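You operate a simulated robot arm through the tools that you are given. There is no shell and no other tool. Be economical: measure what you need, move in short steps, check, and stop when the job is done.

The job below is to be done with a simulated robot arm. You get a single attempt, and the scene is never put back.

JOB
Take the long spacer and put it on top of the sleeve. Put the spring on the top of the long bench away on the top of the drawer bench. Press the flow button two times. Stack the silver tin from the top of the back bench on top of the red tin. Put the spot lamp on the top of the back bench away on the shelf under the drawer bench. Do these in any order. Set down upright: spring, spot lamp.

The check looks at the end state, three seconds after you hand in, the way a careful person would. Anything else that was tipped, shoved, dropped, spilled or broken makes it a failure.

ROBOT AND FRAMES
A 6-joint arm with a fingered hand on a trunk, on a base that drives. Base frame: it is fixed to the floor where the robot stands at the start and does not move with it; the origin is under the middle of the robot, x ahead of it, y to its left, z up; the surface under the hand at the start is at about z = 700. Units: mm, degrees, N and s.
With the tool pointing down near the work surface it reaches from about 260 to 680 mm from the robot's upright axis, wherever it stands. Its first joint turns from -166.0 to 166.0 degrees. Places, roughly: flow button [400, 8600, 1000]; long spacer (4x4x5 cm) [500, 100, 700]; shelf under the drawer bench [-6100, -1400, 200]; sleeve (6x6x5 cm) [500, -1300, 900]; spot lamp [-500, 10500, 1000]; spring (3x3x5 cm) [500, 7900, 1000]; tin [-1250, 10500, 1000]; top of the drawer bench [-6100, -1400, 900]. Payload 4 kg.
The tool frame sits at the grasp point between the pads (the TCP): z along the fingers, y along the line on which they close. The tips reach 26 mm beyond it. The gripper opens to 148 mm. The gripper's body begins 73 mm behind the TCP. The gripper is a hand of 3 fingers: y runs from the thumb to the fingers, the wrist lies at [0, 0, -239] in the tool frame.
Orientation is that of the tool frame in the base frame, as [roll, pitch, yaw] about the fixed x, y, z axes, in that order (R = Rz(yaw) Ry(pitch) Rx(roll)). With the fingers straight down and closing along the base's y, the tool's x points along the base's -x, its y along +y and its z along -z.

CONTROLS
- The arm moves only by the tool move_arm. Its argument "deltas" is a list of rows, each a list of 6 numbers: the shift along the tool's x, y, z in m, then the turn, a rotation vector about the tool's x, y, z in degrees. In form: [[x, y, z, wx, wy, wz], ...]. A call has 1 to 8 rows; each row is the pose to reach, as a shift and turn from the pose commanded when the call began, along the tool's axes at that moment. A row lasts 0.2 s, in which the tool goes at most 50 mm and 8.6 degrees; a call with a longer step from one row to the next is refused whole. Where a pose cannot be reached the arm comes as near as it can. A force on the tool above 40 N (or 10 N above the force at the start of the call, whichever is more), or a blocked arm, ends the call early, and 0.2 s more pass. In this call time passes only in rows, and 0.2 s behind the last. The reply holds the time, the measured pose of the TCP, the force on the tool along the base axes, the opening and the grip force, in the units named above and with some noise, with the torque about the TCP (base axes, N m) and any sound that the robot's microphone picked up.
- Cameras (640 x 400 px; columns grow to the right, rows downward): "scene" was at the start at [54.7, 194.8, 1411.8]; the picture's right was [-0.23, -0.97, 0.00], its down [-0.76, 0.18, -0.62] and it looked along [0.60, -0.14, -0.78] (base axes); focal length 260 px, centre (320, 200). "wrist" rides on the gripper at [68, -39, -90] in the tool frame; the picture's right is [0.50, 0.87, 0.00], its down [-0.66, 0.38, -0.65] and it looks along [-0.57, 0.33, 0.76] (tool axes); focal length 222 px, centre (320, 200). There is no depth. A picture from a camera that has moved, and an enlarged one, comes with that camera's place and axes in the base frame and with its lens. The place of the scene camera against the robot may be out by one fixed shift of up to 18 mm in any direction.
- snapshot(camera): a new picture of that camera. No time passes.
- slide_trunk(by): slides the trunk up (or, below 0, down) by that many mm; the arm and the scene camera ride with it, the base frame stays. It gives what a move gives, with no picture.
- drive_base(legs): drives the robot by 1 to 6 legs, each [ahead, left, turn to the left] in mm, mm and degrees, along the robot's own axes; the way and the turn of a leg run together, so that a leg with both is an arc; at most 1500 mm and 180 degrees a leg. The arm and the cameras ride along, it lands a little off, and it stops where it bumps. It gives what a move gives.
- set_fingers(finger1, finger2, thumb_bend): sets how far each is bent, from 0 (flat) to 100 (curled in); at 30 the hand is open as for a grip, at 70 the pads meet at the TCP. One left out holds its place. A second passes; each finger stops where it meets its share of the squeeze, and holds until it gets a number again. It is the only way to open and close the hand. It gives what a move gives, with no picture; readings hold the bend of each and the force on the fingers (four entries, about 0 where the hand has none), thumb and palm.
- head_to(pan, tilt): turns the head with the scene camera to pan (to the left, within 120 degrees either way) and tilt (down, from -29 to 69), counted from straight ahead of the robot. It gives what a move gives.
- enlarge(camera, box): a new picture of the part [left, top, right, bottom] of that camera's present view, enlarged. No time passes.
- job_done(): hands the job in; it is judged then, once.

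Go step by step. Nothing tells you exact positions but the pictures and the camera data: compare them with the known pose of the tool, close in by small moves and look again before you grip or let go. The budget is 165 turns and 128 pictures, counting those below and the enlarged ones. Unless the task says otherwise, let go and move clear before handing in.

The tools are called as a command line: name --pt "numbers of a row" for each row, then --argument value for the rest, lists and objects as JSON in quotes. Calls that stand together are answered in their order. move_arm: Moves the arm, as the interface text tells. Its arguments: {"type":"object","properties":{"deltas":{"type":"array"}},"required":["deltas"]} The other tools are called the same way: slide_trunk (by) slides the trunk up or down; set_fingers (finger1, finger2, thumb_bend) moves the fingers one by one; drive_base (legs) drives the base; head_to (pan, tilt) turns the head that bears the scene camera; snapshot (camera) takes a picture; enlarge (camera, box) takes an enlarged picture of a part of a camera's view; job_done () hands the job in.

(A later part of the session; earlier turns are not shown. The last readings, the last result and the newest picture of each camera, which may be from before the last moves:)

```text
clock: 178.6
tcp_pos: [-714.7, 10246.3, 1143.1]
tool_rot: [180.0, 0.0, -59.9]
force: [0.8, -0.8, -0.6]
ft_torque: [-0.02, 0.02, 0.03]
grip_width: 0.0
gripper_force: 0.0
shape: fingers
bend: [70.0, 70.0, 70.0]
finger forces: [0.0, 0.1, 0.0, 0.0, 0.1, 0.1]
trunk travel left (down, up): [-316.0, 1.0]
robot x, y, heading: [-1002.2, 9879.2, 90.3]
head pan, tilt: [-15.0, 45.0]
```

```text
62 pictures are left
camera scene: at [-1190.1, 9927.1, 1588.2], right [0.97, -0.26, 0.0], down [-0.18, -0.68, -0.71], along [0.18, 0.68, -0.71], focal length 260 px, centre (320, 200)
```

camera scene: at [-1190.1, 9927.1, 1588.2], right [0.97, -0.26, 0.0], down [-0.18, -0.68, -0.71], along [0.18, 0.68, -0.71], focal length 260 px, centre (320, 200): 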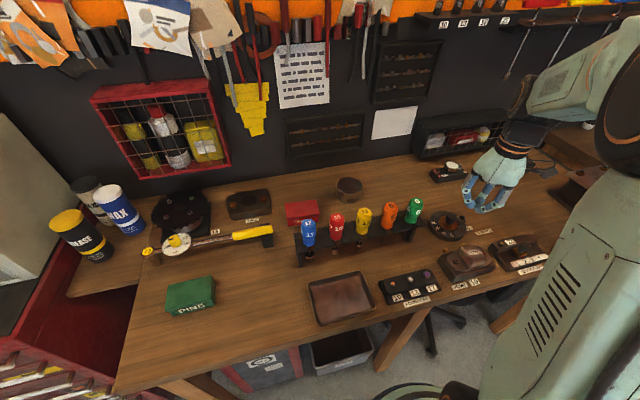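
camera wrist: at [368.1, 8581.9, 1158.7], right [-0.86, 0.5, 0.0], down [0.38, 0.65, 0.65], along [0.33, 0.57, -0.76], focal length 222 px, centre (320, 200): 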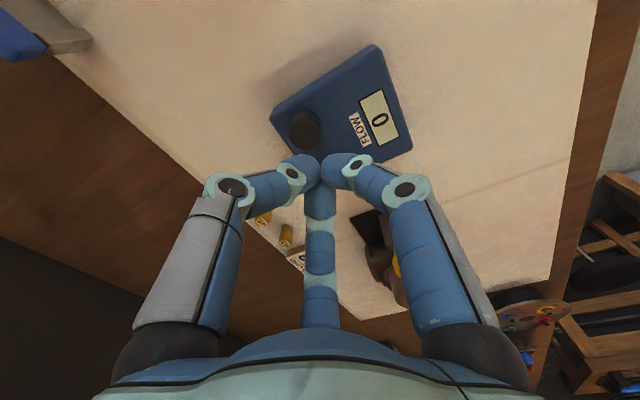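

Clear view now. I open the hand and go around the rack's right end to above the wax tin.

set_fingers --finger1 35 --finger2 35 --thumb_bend 35

move_arm --pt "-0.0346 -0.02 0 0 0 0" --pt "-0.0692 -0.04 0 0 0 0" --pt "-0.104 -0.06 0 0 0 0" --pt "-0.1385 -0.08 0 0 0 0" --pt "-0.173 -0.1 0 0 0 0"

move_arm --pt "-0.037 0.0278 0 0 0 0" --pt "-0.074 0.0556 0 0 0 0" --pt "-0.111 0.0834 0 0 0 0" --pt "-0.148 0.111 0 0 0 0" --pt "-0.185 0.139 0 0 0 0"

snapshot --camera "wrist"

enlarge --camera "scene" --box '[260, 120, 460, 245]'

```text
clock: 179.6
tcp_pos: [-715.8, 10246.6, 1143.1]
tool_rot: [180.0, 0.0, -59.8]
force: [1.0, -0.5, 0.1]
ft_torque: [0.01, -0.03, -0.01]
grip_width: 111.0
gripper_force: 0.0
shape: fingers
bend: [35.0, 35.0, 35.0]
finger forces: [0.1, 0.0, 0.1, 0.1, 0.0, 0.0]
trunk travel left (down, up): [-316.0, 1.0]
robot x, y, heading: [-999.0, 9874.9, 90.2]
head pan, tilt: [-15.0, 45.0]
```

```text
clock: 180.8
tcp_pos: [-715.4, 10448.5, 1142.5]
tool_rot: [-179.9, 0.0, -59.9]
force: [0.9, 1.0, 0.0]
ft_torque: [0.02, 0.01, -0.03]
grip_width: 111.0
gripper_force: 0.1
shape: fingers
bend: [35.0, 35.0, 35.0]
finger forces: [0.0, 0.1, 0.0, 0.0, 0.0, 0.1]
trunk travel left (down, up): [-316.0, 1.0]
robot x, y, heading: [-998.9, 9880.3, 90.4]
head pan, tilt: [-15.0, 45.0]
```

```text
clock: 182.0
tcp_pos: [-932.1, 10536.0, 1142.3]
tool_rot: [-179.9, 0.0, -59.8]
force: [0.1, -0.5, 0.9]
ft_torque: [-0.06, -0.01, -0.03]
grip_width: 110.8
gripper_force: 0.1
shape: fingers
bend: [35.0, 35.0, 35.0]
finger forces: [0.0, 0.0, 0.0, 0.0, 0.0, 0.2]
trunk travel left (down, up): [-316.0, 1.0]
robot x, y, heading: [-1000.1, 9879.1, 90.3]
head pan, tilt: [-15.0, 45.0]
```

```text
61 pictures are left
camera wrist: at [-865.7, 10497.4, 1234.1], right [-0.5, -0.87, 0.0], down [-0.66, 0.38, 0.65], along [-0.57, 0.33, -0.76], focal length 222 px, centre (320, 200)
```

wrist: 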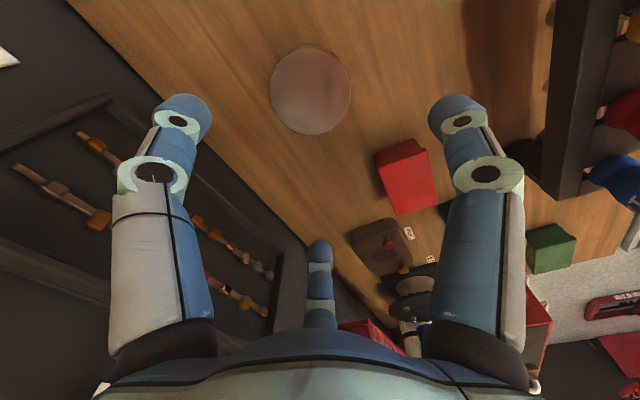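

```text
3.20 times, centred on (360, 182) of scene
camera zoom: at [-1191.4, 9928.0, 1588.1], right [0.97, -0.26, 0.0], down [-0.18, -0.68, -0.71], along [0.18, 0.68, -0.71], focal length 832 px, centre (192, 256)
```

zoom: 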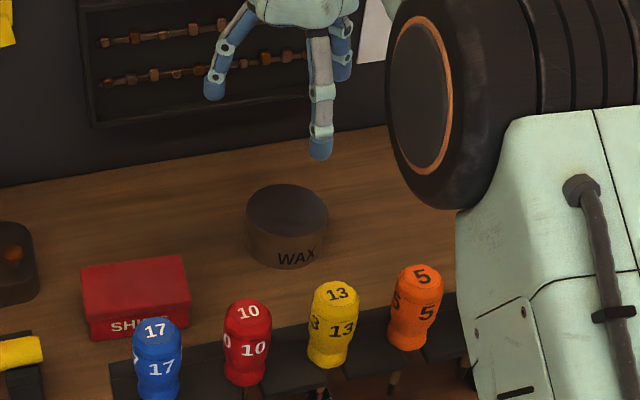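

The tin's top centre is at about [-918, 10536, 990]. I centre over it and descend around it.

move_arm --pt "0.007 -0.012 0.01 0 0 0" --pt "0.007 -0.012 0.055 0 0 0" --pt "0.007 -0.012 0.1 0 0 0"

snapshot --camera "wrist"

enlarge --camera "scene" --box '[300, 130, 420, 205]'

```text
clock: 182.8
tcp_pos: [-914.3, 10536.8, 1042.2]
tool_rot: [180.0, 0.0, -59.9]
force: [-0.4, 0.3, 0.5]
ft_torque: [-0.02, 0.02, 0.0]
grip_width: 110.9
gripper_force: 0.0
shape: fingers
bend: [35.0, 35.0, 35.0]
finger forces: [0.0, 0.0, 0.0, 0.0, 0.0, 0.0]
trunk travel left (down, up): [-316.0, 1.0]
robot x, y, heading: [-1002.2, 9879.5, 90.3]
head pan, tilt: [-15.0, 45.0]
```

```text
59 pictures are left
camera wrist: at [-848.8, 10497.0, 1133.6], right [-0.5, -0.87, 0.0], down [-0.66, 0.38, 0.65], along [-0.57, 0.33, -0.76], focal length 222 px, centre (320, 200)
```

wrist: 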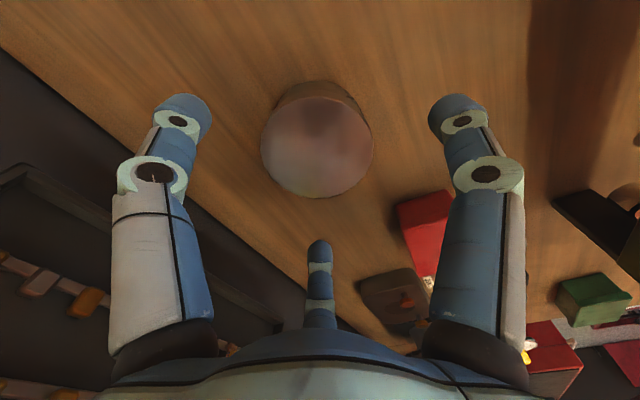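

```text
5.33 times, centred on (360, 168) of scene
camera zoom: at [-1189.9, 9927.8, 1588.2], right [0.97, -0.26, 0.0], down [-0.18, -0.68, -0.71], along [0.18, 0.68, -0.71], focal length 1386 px, centre (107, 373)
```

zoom: 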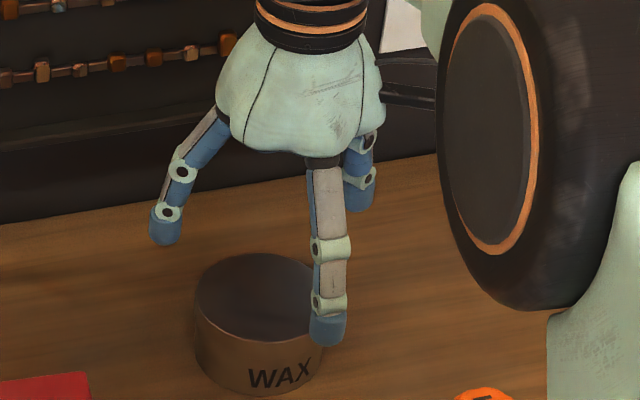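

Centred within a few mm. Descending to grip height.

move_arm --pt "-0.001 0 0.02 0 0 0" --pt "-0.001 0 0.04 0 0 0" --pt "-0.001 0 0.053 0 0 0"

set_fingers --finger1 41 --finger2 41 --thumb_bend 41

snapshot --camera "wrist"

enlarge --camera "scene" --box '[300, 130, 420, 205]'

```text
clock: 183.6
tcp_pos: [-916.8, 10536.9, 990.1]
tool_rot: [-180.0, 0.1, -59.8]
force: [0.3, 0.5, -0.7]
ft_torque: [0.01, 0.01, 0.01]
grip_width: 111.2
gripper_force: 0.1
shape: fingers
bend: [35.0, 35.0, 35.0]
finger forces: [0.0, 0.0, 0.0, 0.0, 0.0, 0.0]
trunk travel left (down, up): [-316.0, 1.0]
robot x, y, heading: [-1000.3, 9880.2, 90.4]
head pan, tilt: [-15.0, 45.0]
```

```text
clock: 184.6
tcp_pos: [-916.3, 10538.3, 990.3]
tool_rot: [180.0, 0.0, -59.8]
force: [0.6, 0.3, -0.5]
ft_torque: [-0.05, 0.03, 0.04]
grip_width: 92.4
gripper_force: 0.0
shape: fingers
bend: [41.0, 41.0, 41.0]
finger forces: [0.0, 0.0, 0.0, 0.0, 0.0, 0.0]
trunk travel left (down, up): [-316.0, 1.0]
robot x, y, heading: [-1003.1, 9879.4, 90.3]
head pan, tilt: [-15.0, 45.0]
```

```text
57 pictures are left
camera wrist: at [-849.7, 10498.2, 1081.7], right [-0.5, -0.87, 0.0], down [-0.66, 0.38, 0.65], along [-0.57, 0.33, -0.76], focal length 222 px, centre (320, 200)
```

wrist: 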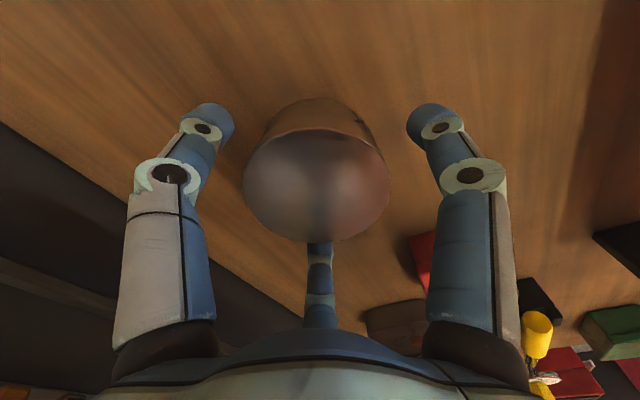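

```text
5.33 times, centred on (360, 168) of scene
camera zoom: at [-1190.1, 9927.2, 1588.3], right [0.97, -0.26, 0.0], down [-0.18, -0.68, -0.71], along [0.18, 0.68, -0.71], focal length 1386 px, centre (107, 373)
```

zoom: 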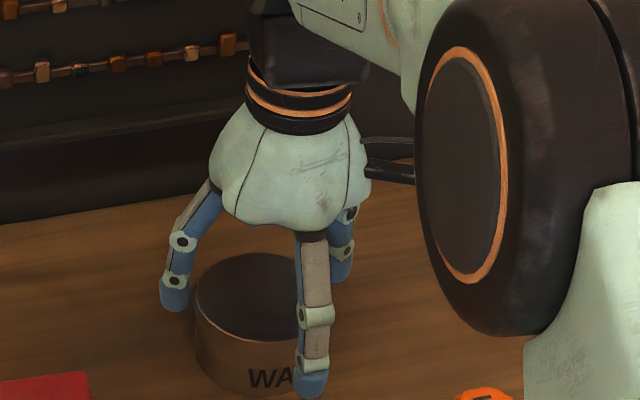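

Good. Lowering 3 mm and closing on the tin.

move_arm --pt "0 0 0.003 0 0 0"

set_fingers --finger1 50 --finger2 50 --thumb_bend 50

snapshot --camera "wrist"

```text
clock: 185.0
tcp_pos: [-917.5, 10537.3, 986.2]
tool_rot: [-180.0, 0.0, -59.9]
force: [-0.4, 0.7, -0.3]
ft_torque: [-0.01, 0.01, -0.01]
grip_width: 92.3
gripper_force: 0.0
shape: fingers
bend: [41.0, 41.0, 41.0]
finger forces: [0.0, 0.0, 0.0, 0.0, 0.0, 0.1]
trunk travel left (down, up): [-316.0, 1.0]
robot x, y, heading: [-999.4, 9878.2, 90.2]
head pan, tilt: [-15.0, 45.0]
```

```text
clock: 186.0
tcp_pos: [-916.4, 10537.5, 987.5]
tool_rot: [-180.0, 0.0, -59.9]
force: [-0.4, 0.5, 0.6]
ft_torque: [0.0, 0.0, 0.0]
grip_width: 67.2
gripper_force: 2.8
shape: fingers
bend: [49.0, 47.0, 48.0]
finger forces: [0.7, 2.8, 0.0, 0.0, 2.4, 0.1]
trunk travel left (down, up): [-316.0, 1.0]
robot x, y, heading: [-999.8, 9877.6, 90.2]
head pan, tilt: [-15.0, 45.0]
```

```text
55 pictures are left
camera wrist: at [-849.9, 10498.0, 1078.5], right [-0.5, -0.87, 0.0], down [-0.66, 0.38, 0.65], along [-0.57, 0.33, -0.76], focal length 222 px, centre (320, 200)
```

wrist: 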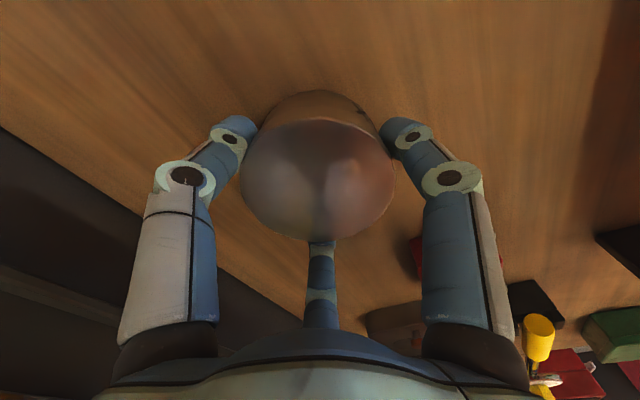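

All three fingers touch. Squeezing and lifting a little to test.

set_fingers --finger1 60 --finger2 60 --thumb_bend 60

move_arm --pt "0 0 -0.02 0 0 0" --pt "0 0 -0.05 0 0 0" --pt "0 0 -0.085 0 0 0"

snapshot --camera "scene"

snapshot --camera "wrist"

```text
clock: 187.0
tcp_pos: [-914.4, 10537.6, 987.5]
tool_rot: [179.9, 0.0, -59.8]
force: [0.8, -0.5, -0.2]
ft_torque: [0.03, -0.12, -0.02]
grip_width: 63.9
gripper_force: 16.2
shape: fingers
bend: [50.0, 47.0, 52.0]
finger forces: [8.9, 11.0, 0.1, 0.0, 13.1, 0.1]
trunk travel left (down, up): [-316.0, 1.0]
robot x, y, heading: [-1000.0, 9883.3, 90.3]
head pan, tilt: [-15.0, 45.0]
```

```text
clock: 187.8
tcp_pos: [-917.8, 10537.7, 1072.9]
tool_rot: [180.0, 0.0, -59.9]
force: [-1.4, 0.1, -1.8]
ft_torque: [0.0, -0.02, 0.03]
grip_width: 63.9
gripper_force: 16.8
shape: fingers
bend: [50.0, 47.0, 52.0]
finger forces: [9.0, 11.0, 0.1, 0.1, 12.8, 0.0]
trunk travel left (down, up): [-316.0, 1.0]
robot x, y, heading: [-1002.0, 9876.8, 90.1]
head pan, tilt: [-15.0, 45.0]
```

```text
54 pictures are left
camera scene: at [-1190.2, 9927.1, 1588.3], right [0.97, -0.26, 0.0], down [-0.18, -0.68, -0.71], along [0.18, 0.68, -0.71], focal length 260 px, centre (320, 200)
```

scene: 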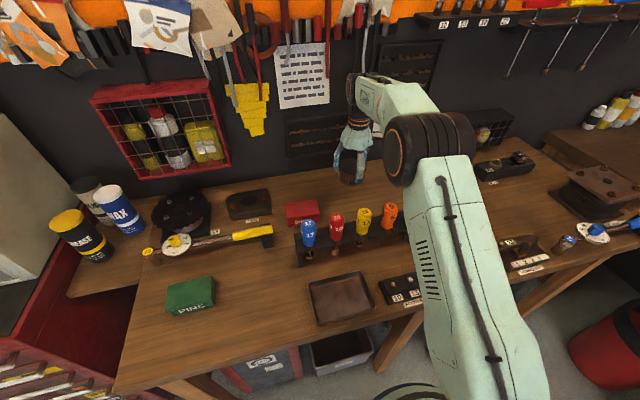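

```text
53 pictures are left
camera wrist: at [-850.6, 10497.8, 1163.7], right [-0.5, -0.87, 0.0], down [-0.66, 0.38, 0.65], along [-0.57, 0.32, -0.76], focal length 222 px, centre (320, 200)
```

wrist: 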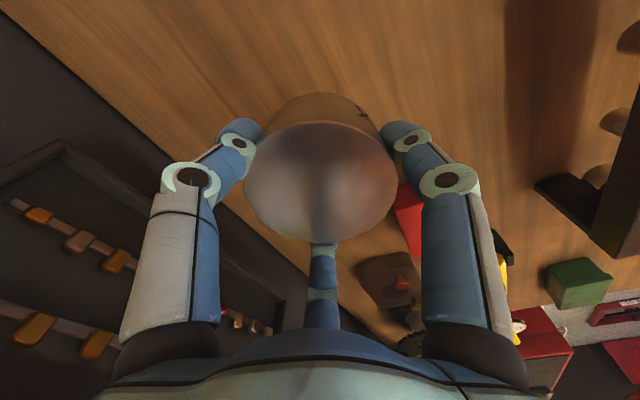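

The wax tin is held. The red tin's centre is about [-1099, 10477]; I carry it over there at height.

move_arm --pt "-0.01 0.047 0 0 0 0" --pt "-0.02 0.094 0 0 0 0" --pt "-0.03 0.141 0 0 0 0" --pt "-0.039 0.187 0 0 0 0"

enlarge --camera "scene" --box '[260, 150, 360, 230]'

snapshot --camera "wrist"

```text
clock: 188.8
tcp_pos: [-1097.3, 10477.2, 1073.2]
tool_rot: [180.0, 0.0, -59.8]
force: [-0.9, -0.2, -2.3]
ft_torque: [0.0, -0.03, -0.02]
grip_width: 63.8
gripper_force: 16.7
shape: fingers
bend: [50.0, 47.0, 52.0]
finger forces: [8.8, 11.1, 0.1, 0.0, 12.9, 0.0]
trunk travel left (down, up): [-316.0, 1.0]
robot x, y, heading: [-1000.8, 9877.9, 90.2]
head pan, tilt: [-15.0, 45.0]
```

```text
5.00 times, centred on (310, 190) of scene
camera zoom: at [-1191.3, 9927.0, 1588.1], right [0.97, -0.26, 0.0], down [-0.18, -0.68, -0.71], along [0.18, 0.68, -0.71], focal length 1300 px, centre (370, 250)
```

zoom: 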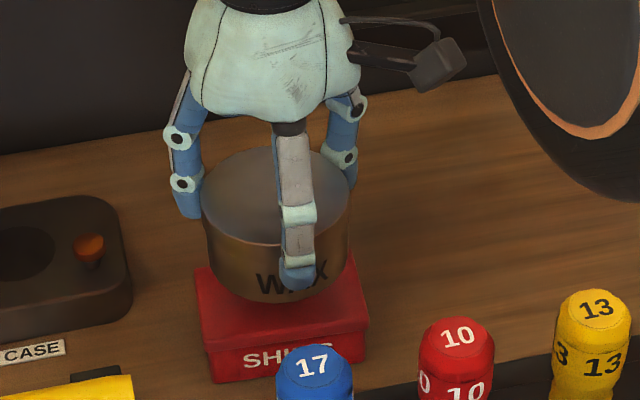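

```text
51 pictures are left
camera wrist: at [-1031.7, 10437.3, 1163.5], right [-0.5, -0.87, 0.0], down [-0.66, 0.38, 0.65], along [-0.57, 0.33, -0.76], focal length 222 px, centre (320, 200)
```

wrist: 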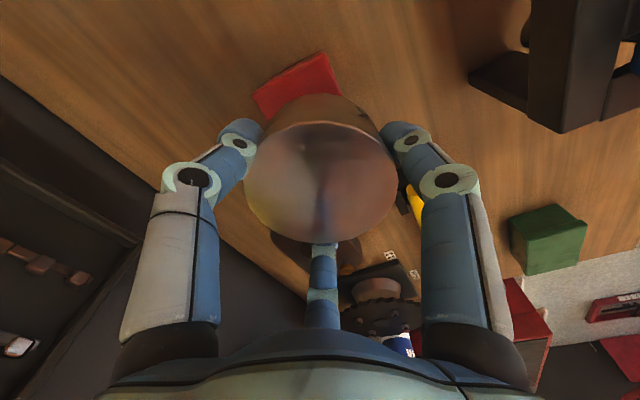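

Well placed over the red tin. Small 4 mm correction and descend; contact expected about 35–40 mm below.

move_arm --pt "-0.004 0.001 0.01 0 0 0" --pt "-0.004 0.001 0.02 0 0 0" --pt "-0.004 0.001 0.028 0 0 0"

enlarge --camera "scene" --box '[260, 150, 360, 230]'

```text
clock: 189.6
tcp_pos: [-1099.8, 10480.6, 1044.6]
tool_rot: [-179.9, 0.0, -59.9]
force: [0.6, 0.6, -1.1]
ft_torque: [0.01, -0.04, 0.02]
grip_width: 64.1
gripper_force: 16.4
shape: fingers
bend: [50.0, 47.0, 52.0]
finger forces: [8.8, 11.1, 0.0, 0.1, 12.9, 0.0]
trunk travel left (down, up): [-316.0, 1.0]
robot x, y, heading: [-998.1, 9878.4, 90.6]
head pan, tilt: [-15.0, 45.0]
```

```text
5.00 times, centred on (310, 190) of scene
camera zoom: at [-1190.3, 9927.6, 1588.2], right [0.97, -0.26, 0.0], down [-0.18, -0.68, -0.71], along [0.18, 0.68, -0.71], focal length 1300 px, centre (370, 250)
```

zoom: 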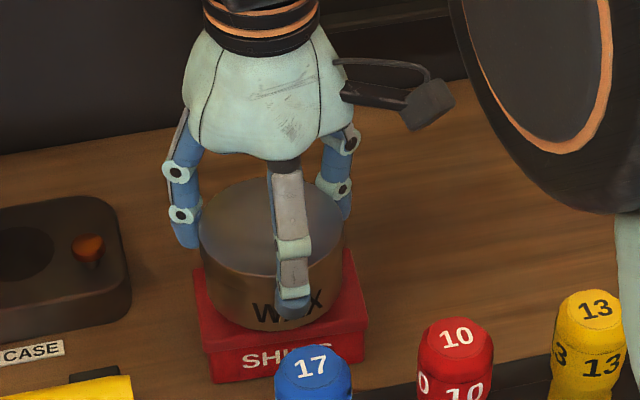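

move_arm --pt "0 0 0.002 0 0 0" --pt "0 0 0.004 0 0 0" --pt "0 0 0.006 0 0 0"

move_arm --pt "0 0 0.002 0 0 0" --pt "0 0 0.003 0 0 0"

```text
clock: 190.4
tcp_pos: [-1100.6, 10481.0, 1037.7]
tool_rot: [-179.9, 0.0, -59.7]
force: [-0.7, 0.2, -2.8]
ft_torque: [0.0, -0.03, 0.02]
grip_width: 64.2
gripper_force: 16.3
shape: fingers
bend: [50.0, 47.0, 52.0]
finger forces: [8.7, 11.2, 0.0, 0.0, 12.9, 0.0]
trunk travel left (down, up): [-316.0, 1.0]
robot x, y, heading: [-998.1, 9875.6, 90.3]
head pan, tilt: [-15.0, 45.0]
```

```text
clock: 191.0
tcp_pos: [-1101.1, 10479.7, 1035.5]
tool_rot: [180.0, 0.0, -59.7]
force: [0.2, 0.6, -1.9]
ft_torque: [-0.02, -0.01, -0.01]
grip_width: 63.8
gripper_force: 16.4
shape: fingers
bend: [50.0, 47.0, 52.0]
finger forces: [8.8, 11.0, 0.0, 0.0, 12.9, 0.0]
trunk travel left (down, up): [-316.0, 1.0]
robot x, y, heading: [-1000.5, 9878.7, 90.1]
head pan, tilt: [-15.0, 45.0]
```

No contact yet; continuing to creep.

move_arm --pt "0 0 0.002 0 0 0" --pt "0 0 0.004 0 0 0"

enlarge --camera "scene" --box '[270, 170, 350, 230]'

```text
clock: 191.6
tcp_pos: [-1100.7, 10480.1, 1032.8]
tool_rot: [-179.9, 0.1, -59.8]
force: [-0.3, -0.1, 6.7]
ft_torque: [0.05, -0.1, 0.04]
grip_width: 63.6
gripper_force: 16.4
shape: fingers
bend: [50.0, 47.0, 52.0]
finger forces: [8.4, 11.2, 0.0, 0.0, 13.0, 0.0]
trunk travel left (down, up): [-316.0, 1.0]
robot x, y, heading: [-1002.1, 9883.1, 90.3]
head pan, tilt: [-15.0, 45.0]
```

```text
6.67 times, centred on (310, 200) of scene
camera zoom: at [-1190.1, 9926.6, 1588.4], right [0.97, -0.26, 0.0], down [-0.18, -0.68, -0.71], along [0.18, 0.68, -0.71], focal length 1733 px, centre (387, 200)
```

zoom: 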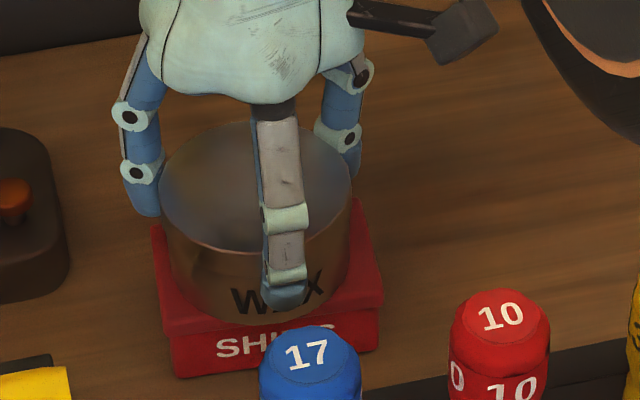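

Seated (≈9 N). Releasing and lifting straight up.

set_fingers --finger1 45 --finger2 43 --thumb_bend 45

set_fingers --finger1 34 --finger2 34 --thumb_bend 34

move_arm --pt "0 0 -0.02 0 0 0" --pt "0 0 -0.05 0 0 0" --pt "0 0 -0.08 0 0 0" --pt "0 0 -0.105 0 0 0"

snapshot --camera "scene"

```text
clock: 192.6
tcp_pos: [-1100.4, 10480.6, 1031.2]
tool_rot: [180.0, 0.0, -59.8]
force: [0.3, 0.2, -0.5]
ft_torque: [0.03, 0.04, -0.04]
grip_width: 78.0
gripper_force: 0.0
shape: fingers
bend: [45.0, 43.0, 45.0]
finger forces: [0.0, 0.0, 0.1, 0.0, 0.1, 0.0]
trunk travel left (down, up): [-316.0, 1.0]
robot x, y, heading: [-1004.6, 9877.8, 90.2]
head pan, tilt: [-15.0, 45.0]
```

```text
clock: 193.6
tcp_pos: [-1099.9, 10480.0, 1030.8]
tool_rot: [-179.9, 0.0, -59.9]
force: [-0.7, -0.9, -0.3]
ft_torque: [-0.02, -0.02, 0.04]
grip_width: 114.1
gripper_force: 0.1
shape: fingers
bend: [34.0, 34.0, 34.0]
finger forces: [0.1, 0.0, 0.0, 0.1, 0.0, 0.0]
trunk travel left (down, up): [-316.0, 1.0]
robot x, y, heading: [-1002.7, 9878.5, 90.0]
head pan, tilt: [-15.0, 45.0]
```

```text
clock: 194.6
tcp_pos: [-1101.1, 10479.6, 1137.8]
tool_rot: [179.9, 0.1, -59.8]
force: [0.4, 0.0, 0.5]
ft_torque: [-0.02, -0.01, -0.01]
grip_width: 114.1
gripper_force: 0.0
shape: fingers
bend: [34.0, 34.0, 34.0]
finger forces: [0.0, 0.0, 0.0, 0.0, 0.0, 0.0]
trunk travel left (down, up): [-316.0, 1.0]
robot x, y, heading: [-999.6, 9878.4, 90.1]
head pan, tilt: [-15.0, 45.0]
```

```text
48 pictures are left
camera scene: at [-1190.1, 9927.0, 1588.3], right [0.97, -0.26, 0.0], down [-0.18, -0.68, -0.71], along [0.18, 0.68, -0.71], focal length 260 px, centre (320, 200)
```

scene: 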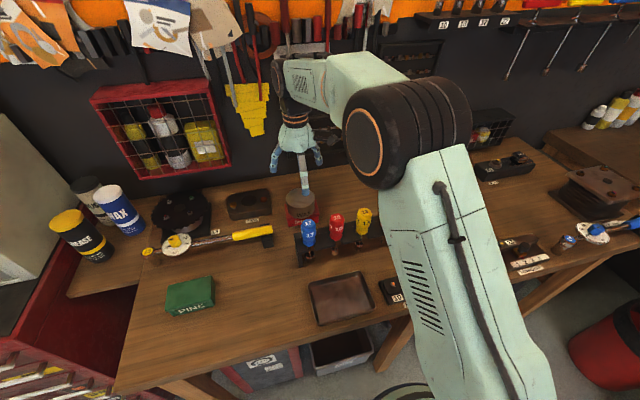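

The silver tin sits on the red one. Next the lamp at about [-530, 10560]: I slide the base right, hand staying behind the rack at height.

drive_base --legs '[[0, -420, 0]]'

head_to --pan -15 --tilt 40

snapshot --camera "scene"

enlarge --camera "scene" --box '[320, 130, 440, 210]'

```text
clock: 198.8
tcp_pos: [-683.1, 10480.7, 1136.2]
tool_rot: [-180.0, 0.0, -60.0]
force: [0.9, 0.5, -0.4]
ft_torque: [0.01, 0.0, 0.04]
grip_width: 114.2
gripper_force: 0.2
shape: fingers
bend: [34.0, 34.0, 34.0]
finger forces: [0.1, 0.0, 0.0, 0.0, 0.0, 0.1]
trunk travel left (down, up): [-316.0, 1.0]
robot x, y, heading: [-584.9, 9879.8, 90.1]
head pan, tilt: [-15.0, 45.0]
```

```text
clock: 199.5
tcp_pos: [-682.1, 10481.0, 1136.4]
tool_rot: [-180.0, 0.1, -60.0]
force: [0.3, 0.0, 0.9]
ft_torque: [-0.01, 0.01, 0.01]
grip_width: 113.8
gripper_force: 0.0
shape: fingers
bend: [34.0, 34.0, 34.0]
finger forces: [0.0, 0.0, 0.0, 0.1, 0.0, 0.1]
trunk travel left (down, up): [-316.0, 1.0]
robot x, y, heading: [-588.3, 9882.9, 90.0]
head pan, tilt: [-15.0, 40.0]
```

```text
47 pictures are left
camera scene: at [-772.6, 9932.1, 1595.5], right [0.97, -0.26, 0.0], down [-0.17, -0.62, -0.77], along [0.2, 0.74, -0.64], focal length 260 px, centre (320, 200)
```

scene: 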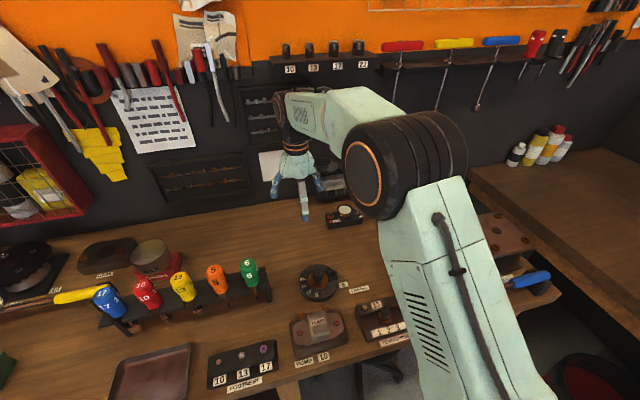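

```text
5.00 times, centred on (380, 170) of scene
camera zoom: at [-772.6, 9932.1, 1595.5], right [0.97, -0.26, 0.0], down [-0.17, -0.62, -0.77], along [0.2, 0.74, -0.64], focal length 1300 px, centre (20, 350)
```

zoom: 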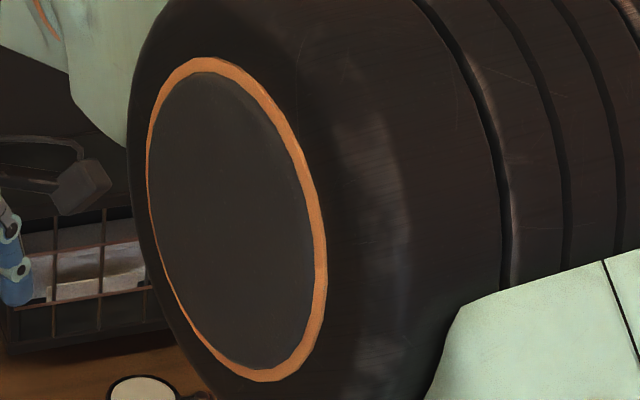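

enlarge --camera "scene" --box '[310, 190, 390, 240]'

snapshot --camera "wrist"

```text
8.00 times, centred on (350, 215) of scene
camera zoom: at [-772.6, 9932.1, 1595.5], right [0.97, -0.26, 0.0], down [-0.17, -0.62, -0.77], along [0.2, 0.74, -0.64], focal length 2079 px, centre (80, 80)
```

zoom: 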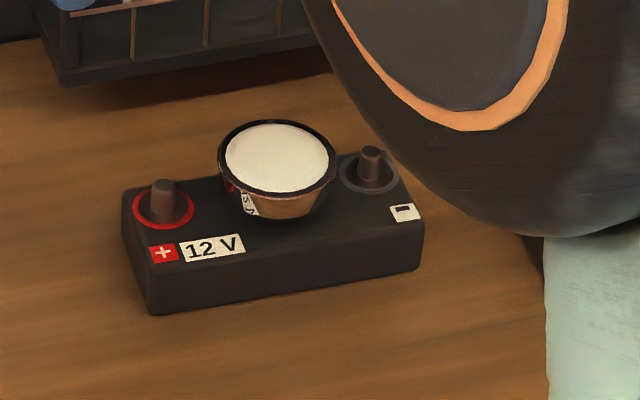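

```text
44 pictures are left
camera wrist: at [-617.4, 10441.3, 1227.9], right [-0.5, -0.87, 0.0], down [-0.66, 0.38, 0.65], along [-0.57, 0.33, -0.76], focal length 222 px, centre (320, 200)
```

wrist: 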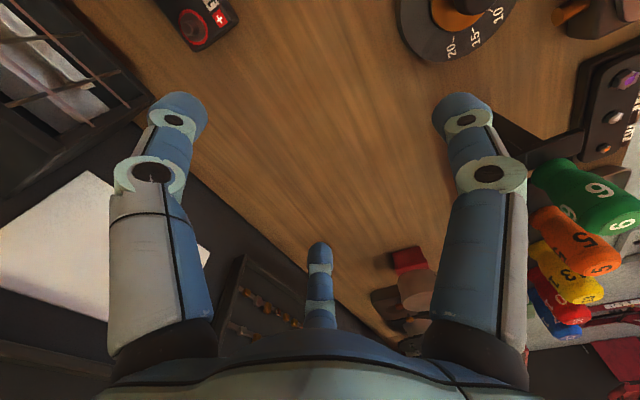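

The spot lamp is the small tapered lamp standing on the 12 V battery, around [-521, 10533], ≈50 mm across. I move over it.

move_arm --pt "0.0085 -0.0416 0 0 0 0" --pt "0.017 -0.0832 0 0 0 0" --pt "0.0253 -0.1248 0 0 0 0" --pt "0.0337 -0.1664 0 0 0 0"

set_fingers --finger1 46 --finger2 46 --thumb_bend 46

snapshot --camera "wrist"

enlarge --camera "scene" --box '[290, 165, 390, 240]'

```text
clock: 200.5
tcp_pos: [-521.6, 10534.2, 1135.7]
tool_rot: [179.9, 0.0, -60.0]
force: [-0.3, -0.8, 0.8]
ft_torque: [-0.03, 0.06, 0.01]
grip_width: 114.1
gripper_force: 0.2
shape: fingers
bend: [34.0, 34.0, 34.0]
finger forces: [0.0, 0.0, 0.1, 0.0, 0.1, 0.0]
trunk travel left (down, up): [-316.0, 1.0]
robot x, y, heading: [-586.8, 9883.7, 89.9]
head pan, tilt: [-15.0, 40.0]
```

```text
clock: 201.5
tcp_pos: [-522.6, 10534.7, 1137.6]
tool_rot: [179.9, 0.0, -59.8]
force: [0.8, 0.5, 0.2]
ft_torque: [0.01, -0.02, -0.01]
grip_width: 75.9
gripper_force: 0.0
shape: fingers
bend: [46.0, 46.0, 46.0]
finger forces: [0.1, 0.0, 0.0, 0.0, 0.0, 0.0]
trunk travel left (down, up): [-316.0, 1.0]
robot x, y, heading: [-581.6, 9880.6, 90.1]
head pan, tilt: [-15.0, 40.0]
```

```text
43 pictures are left
camera wrist: at [-456.1, 10495.4, 1228.3], right [-0.5, -0.87, 0.0], down [-0.66, 0.38, 0.65], along [-0.57, 0.33, -0.76], focal length 222 px, centre (320, 200)
```

wrist: 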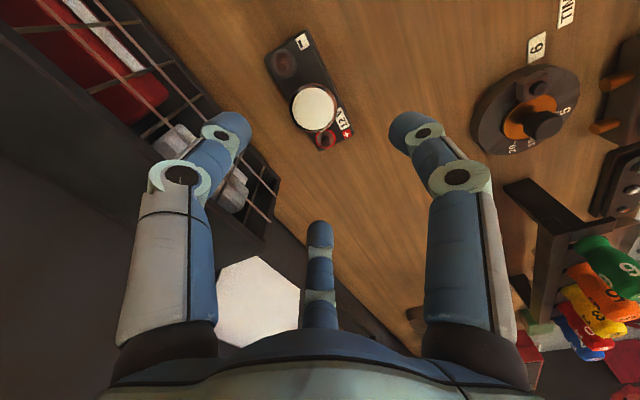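

```text
5.33 times, centred on (340, 202) of scene
camera zoom: at [-772.7, 9932.1, 1595.5], right [0.97, -0.26, 0.0], down [-0.17, -0.62, -0.77], along [0.2, 0.74, -0.64], focal length 1386 px, centre (213, 187)
```

zoom: 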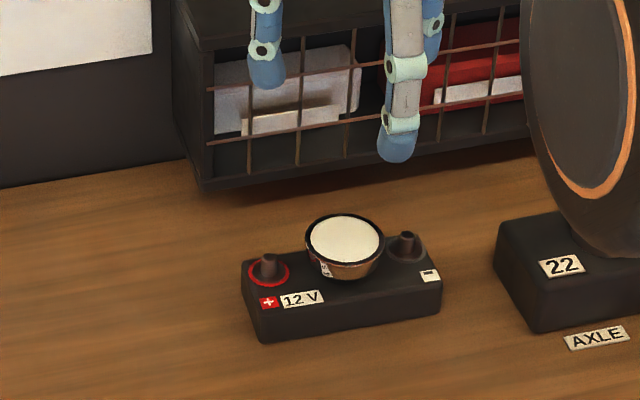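

Lamp top at about [-519, 10539, 994]. Lowering to just above it and checking.

move_arm --pt "-0.0028 -0.0051 0.02 0 0 0" --pt "-0.0028 -0.0051 0.06 0 0 0" --pt "-0.0028 -0.0051 0.098 0 0 0"

snapshot --camera "wrist"

enlarge --camera "scene" --box '[300, 175, 380, 235]'

```text
clock: 202.3
tcp_pos: [-519.5, 10540.5, 1040.0]
tool_rot: [180.0, 0.0, -59.9]
force: [0.1, -0.1, -0.5]
ft_torque: [-0.02, 0.0, 0.02]
grip_width: 75.6
gripper_force: 0.1
shape: fingers
bend: [46.0, 46.0, 46.0]
finger forces: [0.0, 0.0, 0.0, 0.0, 0.0, 0.0]
trunk travel left (down, up): [-316.0, 1.0]
robot x, y, heading: [-586.3, 9881.8, 90.3]
head pan, tilt: [-15.0, 40.0]
```

```text
41 pictures are left
camera wrist: at [-452.2, 10501.0, 1130.7], right [-0.5, -0.87, 0.0], down [-0.66, 0.38, 0.65], along [-0.57, 0.33, -0.76], focal length 222 px, centre (320, 200)
```

wrist: 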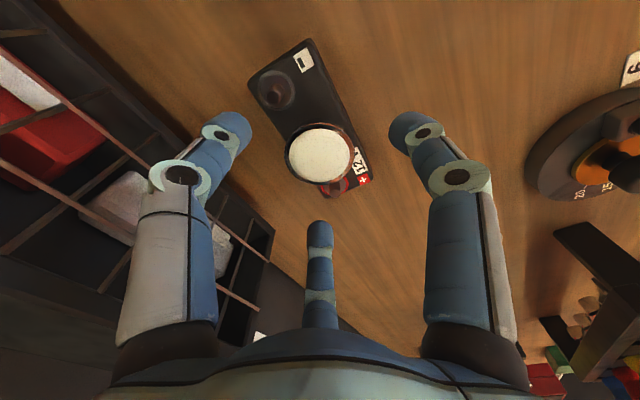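

```text
6.67 times, centred on (340, 205) of scene
camera zoom: at [-772.5, 9932.5, 1595.5], right [0.97, -0.26, 0.0], down [-0.17, -0.62, -0.77], along [0.2, 0.74, -0.64], focal length 1733 px, centre (187, 167)
```

zoom: 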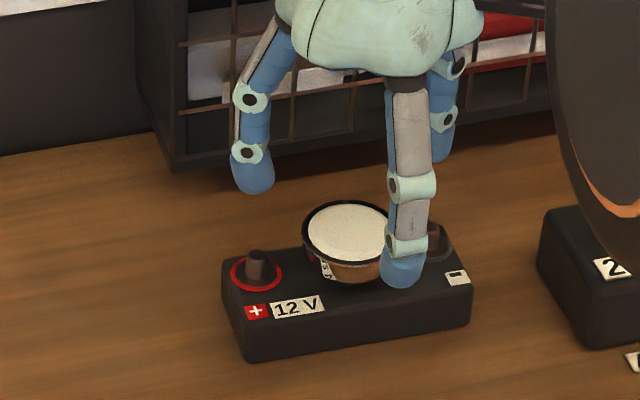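

Aligned. Descending 30 mm so the tips are just under the lamp's rim, then checking.

move_arm --pt "0 0 0.01 0 0 0" --pt "0 0 0.02 0 0 0" --pt "0 0 0.03 0 0 0"

set_fingers --finger1 54 --finger2 54 --thumb_bend 54

enlarge --camera "wrist" --box '[220, 80, 420, 240]'

enlarge --camera "scene" --box '[300, 175, 380, 235]'

```text
clock: 203.1
tcp_pos: [-518.8, 10540.8, 1009.3]
tool_rot: [180.0, 0.0, -59.8]
force: [-0.7, -0.3, -0.4]
ft_torque: [0.0, 0.02, 0.0]
grip_width: 75.9
gripper_force: 0.0
shape: fingers
bend: [46.0, 46.0, 46.0]
finger forces: [0.0, 0.1, 0.0, 0.1, 0.1, 0.1]
trunk travel left (down, up): [-316.0, 1.0]
robot x, y, heading: [-587.7, 9881.5, 90.2]
head pan, tilt: [-15.0, 40.0]
```

```text
clock: 204.1
tcp_pos: [-518.5, 10541.5, 1009.4]
tool_rot: [179.9, 0.0, -59.8]
force: [0.2, 0.2, 0.2]
ft_torque: [0.02, 0.01, 0.0]
grip_width: 49.6
gripper_force: 0.1
shape: fingers
bend: [54.0, 54.0, 54.0]
finger forces: [0.0, 0.1, 0.0, 0.0, 0.0, 0.0]
trunk travel left (down, up): [-316.0, 1.0]
robot x, y, heading: [-585.1, 9875.8, 90.1]
head pan, tilt: [-15.0, 40.0]
```

```text
2.50 times, centred on (320, 160) of wrist
camera zoom: at [-452.9, 10500.5, 1100.4], right [-0.5, -0.87, 0.0], down [-0.66, 0.38, 0.65], along [-0.57, 0.33, -0.76], focal length 555 px, centre (320, 300)
```

zoom: 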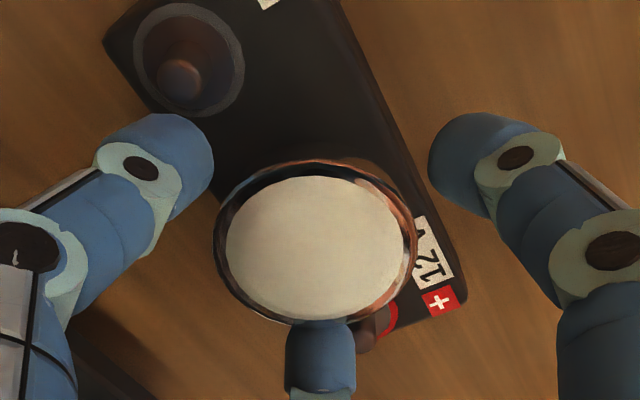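

```text
6.67 times, centred on (340, 205) of scene
camera zoom: at [-772.7, 9932.1, 1595.5], right [0.97, -0.26, 0.0], down [-0.17, -0.62, -0.77], along [0.2, 0.74, -0.64], focal length 1733 px, centre (187, 167)
```

zoom: 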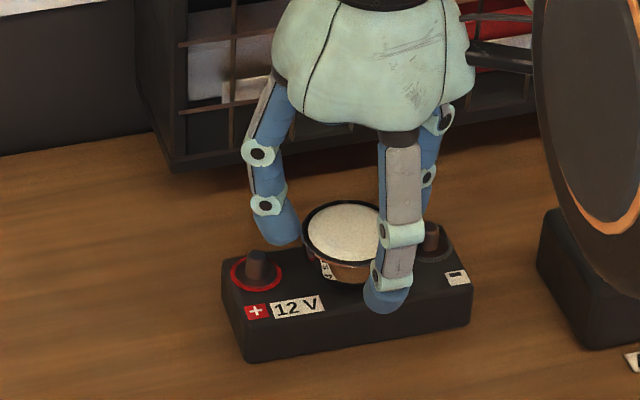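

Centred within 3 mm; shifting that, lowering 5 mm, and closing.

move_arm --pt "-0.0015 0.0026 0 0 0 0" --pt "-0.0015 0.0026 0.005 0 0 0"

set_fingers --finger1 62 --finger2 62 --thumb_bend 62

enlarge --camera "wrist" --box '[220, 80, 420, 240]'

```text
clock: 204.7
tcp_pos: [-522.4, 10539.2, 1004.7]
tool_rot: [-180.0, 0.0, -59.9]
force: [-0.7, 0.4, 0.6]
ft_torque: [0.0, -0.04, -0.01]
grip_width: 49.6
gripper_force: 0.0
shape: fingers
bend: [54.0, 54.0, 54.0]
finger forces: [0.1, 0.1, 0.1, 0.1, 0.1, 0.1]
trunk travel left (down, up): [-316.0, 1.0]
robot x, y, heading: [-585.4, 9877.3, 90.3]
head pan, tilt: [-15.0, 40.0]
```

```text
clock: 205.7
tcp_pos: [-521.9, 10539.9, 1004.6]
tool_rot: [-180.0, -0.1, -59.8]
force: [1.7, 1.7, -0.4]
ft_torque: [0.03, -0.04, 0.0]
grip_width: 36.9
gripper_force: 7.4
shape: fingers
bend: [58.0, 57.0, 58.0]
finger forces: [3.1, 4.2, 0.1, 0.0, 6.5, 0.0]
trunk travel left (down, up): [-316.0, 1.0]
robot x, y, heading: [-586.1, 9879.7, 90.2]
head pan, tilt: [-15.0, 40.0]
```

```text
2.50 times, centred on (320, 160) of wrist
camera zoom: at [-455.8, 10500.6, 1095.3], right [-0.5, -0.87, 0.0], down [-0.66, 0.38, 0.65], along [-0.57, 0.33, -0.76], focal length 555 px, centre (320, 300)
```

zoom: 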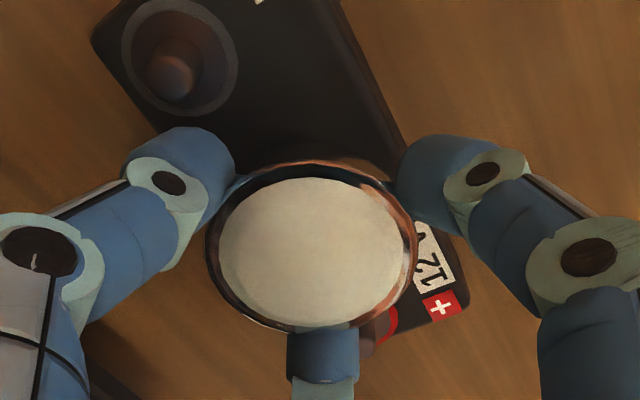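

Firm on three sides. Squeezing a bit more and lifting.

set_fingers --finger1 68 --finger2 68 --thumb_bend 68

move_arm --pt "0 0 -0.01 0 0 0" --pt "0 0 -0.03 0 0 0" --pt "0 0 -0.06 0 0 0" --pt "0 0 -0.1 0 0 0" --pt "0 0 -0.13 0 0 0"

snapshot --camera "wrist"

snapshot --camera "scene"

```text
clock: 206.7
tcp_pos: [-522.1, 10539.9, 1004.0]
tool_rot: [-179.9, 0.0, -59.9]
force: [2.3, 1.0, -0.2]
ft_torque: [-0.01, -0.05, -0.02]
grip_width: 35.7
gripper_force: 15.6
shape: fingers
bend: [59.0, 57.0, 60.0]
finger forces: [8.0, 9.6, 0.0, 0.0, 12.5, 0.1]
trunk travel left (down, up): [-316.0, 1.0]
robot x, y, heading: [-584.4, 9877.9, 90.2]
head pan, tilt: [-15.0, 40.0]
```

```text
clock: 207.9
tcp_pos: [-523.7, 10540.2, 1134.6]
tool_rot: [-180.0, 0.0, -59.8]
force: [-0.4, -0.6, -5.8]
ft_torque: [-0.01, 0.0, 0.0]
grip_width: 35.4
gripper_force: 14.5
shape: fingers
bend: [59.0, 57.0, 60.0]
finger forces: [7.7, 9.9, 0.1, 0.0, 11.2, 0.1]
trunk travel left (down, up): [-316.0, 1.0]
robot x, y, heading: [-583.3, 9877.7, 89.8]
head pan, tilt: [-15.0, 40.0]
```

```text
36 pictures are left
camera wrist: at [-457.4, 10501.3, 1225.9], right [-0.5, -0.87, 0.0], down [-0.66, 0.38, 0.65], along [-0.57, 0.33, -0.76], focal length 222 px, centre (320, 200)
```

wrist: 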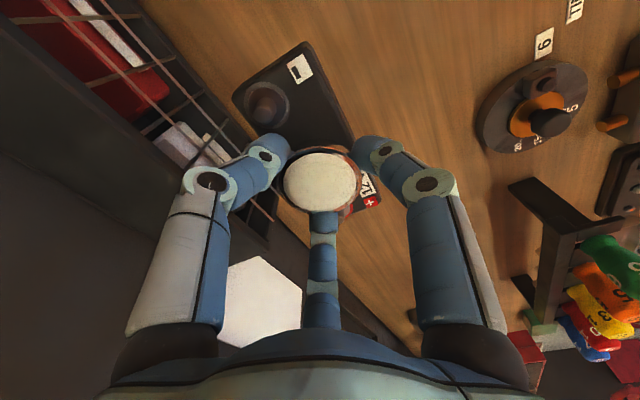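

```text
35 pictures are left
camera scene: at [-772.6, 9932.5, 1595.5], right [0.97, -0.26, 0.0], down [-0.17, -0.62, -0.77], along [0.2, 0.74, -0.64], focal length 260 px, centre (320, 200)
```

scene: 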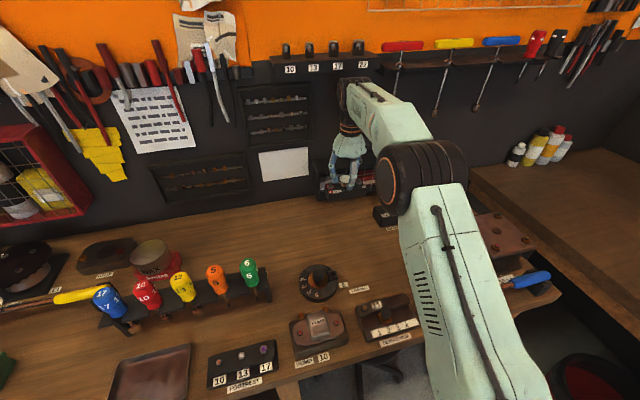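

Lamp lifted (≈5 N), held upright. I back straight away down the clear aisle at x ≈ -590 towards y ≈ 900, then look west for the drawer bench.

drive_base --legs '[[-1500, 0, 0], [-1500, 0, 0], [-1500, 0, 0], [-1500, 0, 0], [-1500, 0, 0], [-1500, 0, 0]]'

head_to --pan 100 --tilt 15

snapshot --camera "scene"

```text
clock: 250.6
tcp_pos: [-249.9, 1530.3, 1135.5]
tool_rot: [-180.0, 0.0, -57.0]
force: [-0.2, -0.4, -5.5]
ft_torque: [-0.02, 0.0, 0.0]
grip_width: 34.7
gripper_force: 14.3
shape: fingers
bend: [59.0, 57.0, 60.0]
finger forces: [7.3, 10.2, 0.0, 0.0, 11.1, 0.0]
trunk travel left (down, up): [-316.0, 1.0]
robot x, y, heading: [-275.3, 868.6, 92.9]
head pan, tilt: [-15.0, 40.0]
```

```text
clock: 252.5
tcp_pos: [-250.0, 1532.3, 1134.4]
tool_rot: [180.0, 0.0, -57.0]
force: [-0.7, 0.1, -5.2]
ft_torque: [-0.05, -0.04, 0.0]
grip_width: 35.1
gripper_force: 14.4
shape: fingers
bend: [59.0, 57.0, 60.0]
finger forces: [7.3, 10.2, 0.1, 0.0, 11.1, 0.1]
trunk travel left (down, up): [-316.0, 1.0]
robot x, y, heading: [-277.0, 867.5, 93.0]
head pan, tilt: [100.0, 15.0]
```

```text
34 pictures are left
camera scene: at [-576.4, 806.6, 1635.1], right [-0.22, 0.97, 0.0], down [0.25, 0.06, -0.97], along [-0.94, -0.22, -0.26], focal length 260 px, centre (320, 200)
```

scene: 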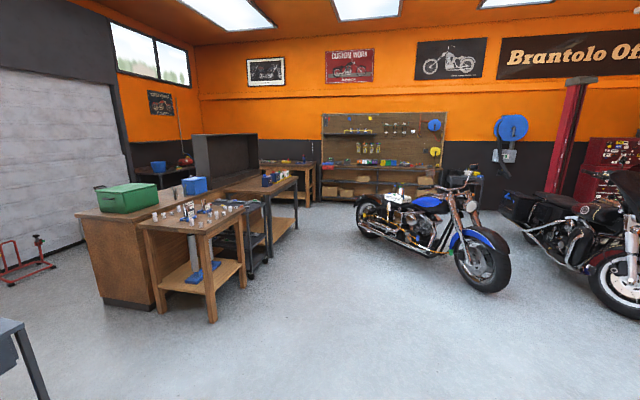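

enlarge --camera "scene" --box '[230, 130, 390, 240]'

```text
3.64 times, centred on (310, 185) of scene
camera zoom: at [-576.4, 806.6, 1635.1], right [-0.22, 0.97, 0.0], down [0.25, 0.06, -0.97], along [-0.94, -0.22, -0.26], focal length 945 px, centre (356, 254)
```

zoom: 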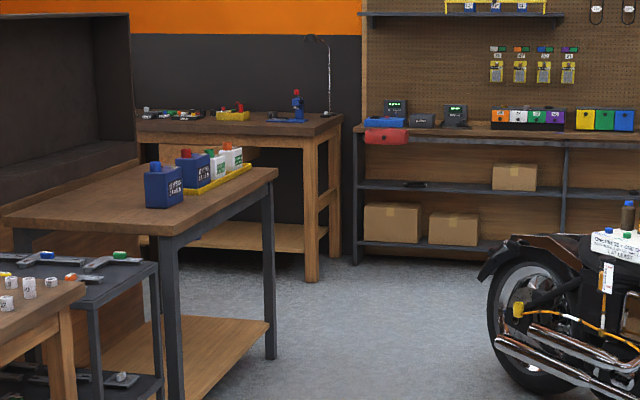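

The drawer bench is the wooden bench against the far wall, its near end at y ≈ -700, front edge x ≈ -5830, with a low shelf. I'll turn to face -x and travel the corridor y ≈ 0 between the island and the motorbike.

drive_base --legs '[[0, 0, 87], [0, 840, 0], [1500, 0, 0]]'

```text
clock: 270.9
tcp_pos: [-2435.4, 112.9, 1135.3]
tool_rot: [180.0, 0.0, 29.4]
force: [-0.4, -0.1, -4.9]
ft_torque: [0.02, -0.03, -0.01]
grip_width: 34.5
gripper_force: 13.8
shape: fingers
bend: [59.0, 57.0, 60.0]
finger forces: [7.1, 10.2, 0.0, 0.1, 11.0, 0.0]
trunk travel left (down, up): [-316.0, 1.0]
robot x, y, heading: [-1775.6, 49.7, 179.4]
head pan, tilt: [100.0, 15.0]
```

drive_base --legs '[[1500, 0, 0.6], [1000, 20, 0]]'

head_to --pan 15 --tilt 25

snapshot --camera "scene"

```text
clock: 283.1
tcp_pos: [-4940.0, 82.4, 1134.1]
tool_rot: [-179.9, -0.1, 30.4]
force: [0.3, 0.8, -5.7]
ft_torque: [0.05, -0.01, 0.0]
grip_width: 34.5
gripper_force: 14.5
shape: fingers
bend: [59.0, 57.0, 60.0]
finger forces: [7.0, 10.3, 0.1, 0.1, 11.0, 0.0]
trunk travel left (down, up): [-316.0, 1.0]
robot x, y, heading: [-4277.9, 24.3, -179.6]
head pan, tilt: [100.0, 15.0]
```

```text
clock: 284.7
tcp_pos: [-4939.6, 81.4, 1134.0]
tool_rot: [179.9, 0.1, 30.3]
force: [-0.6, -0.5, -4.9]
ft_torque: [-0.01, -0.01, 0.03]
grip_width: 34.3
gripper_force: 14.3
shape: fingers
bend: [59.0, 57.0, 60.0]
finger forces: [7.0, 10.3, 0.0, 0.0, 11.1, 0.1]
trunk travel left (down, up): [-316.0, 1.0]
robot x, y, heading: [-4281.8, 27.5, -179.5]
head pan, tilt: [15.0, 25.0]
```

```text
32 pictures are left
camera scene: at [-4335.9, -207.5, 1618.8], right [-0.27, 0.96, 0.0], down [0.41, 0.11, -0.91], along [-0.87, -0.24, -0.42], focal length 260 px, centre (320, 200)
```

scene: 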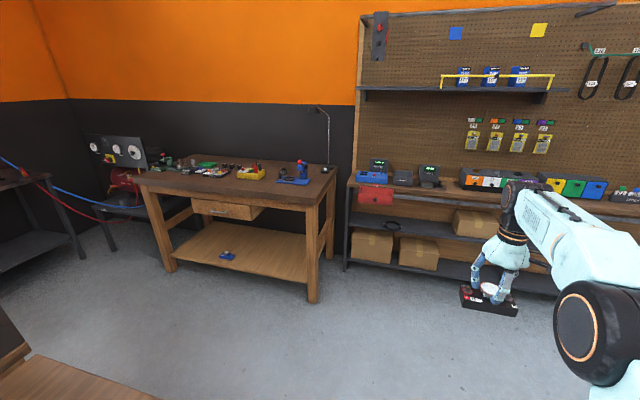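

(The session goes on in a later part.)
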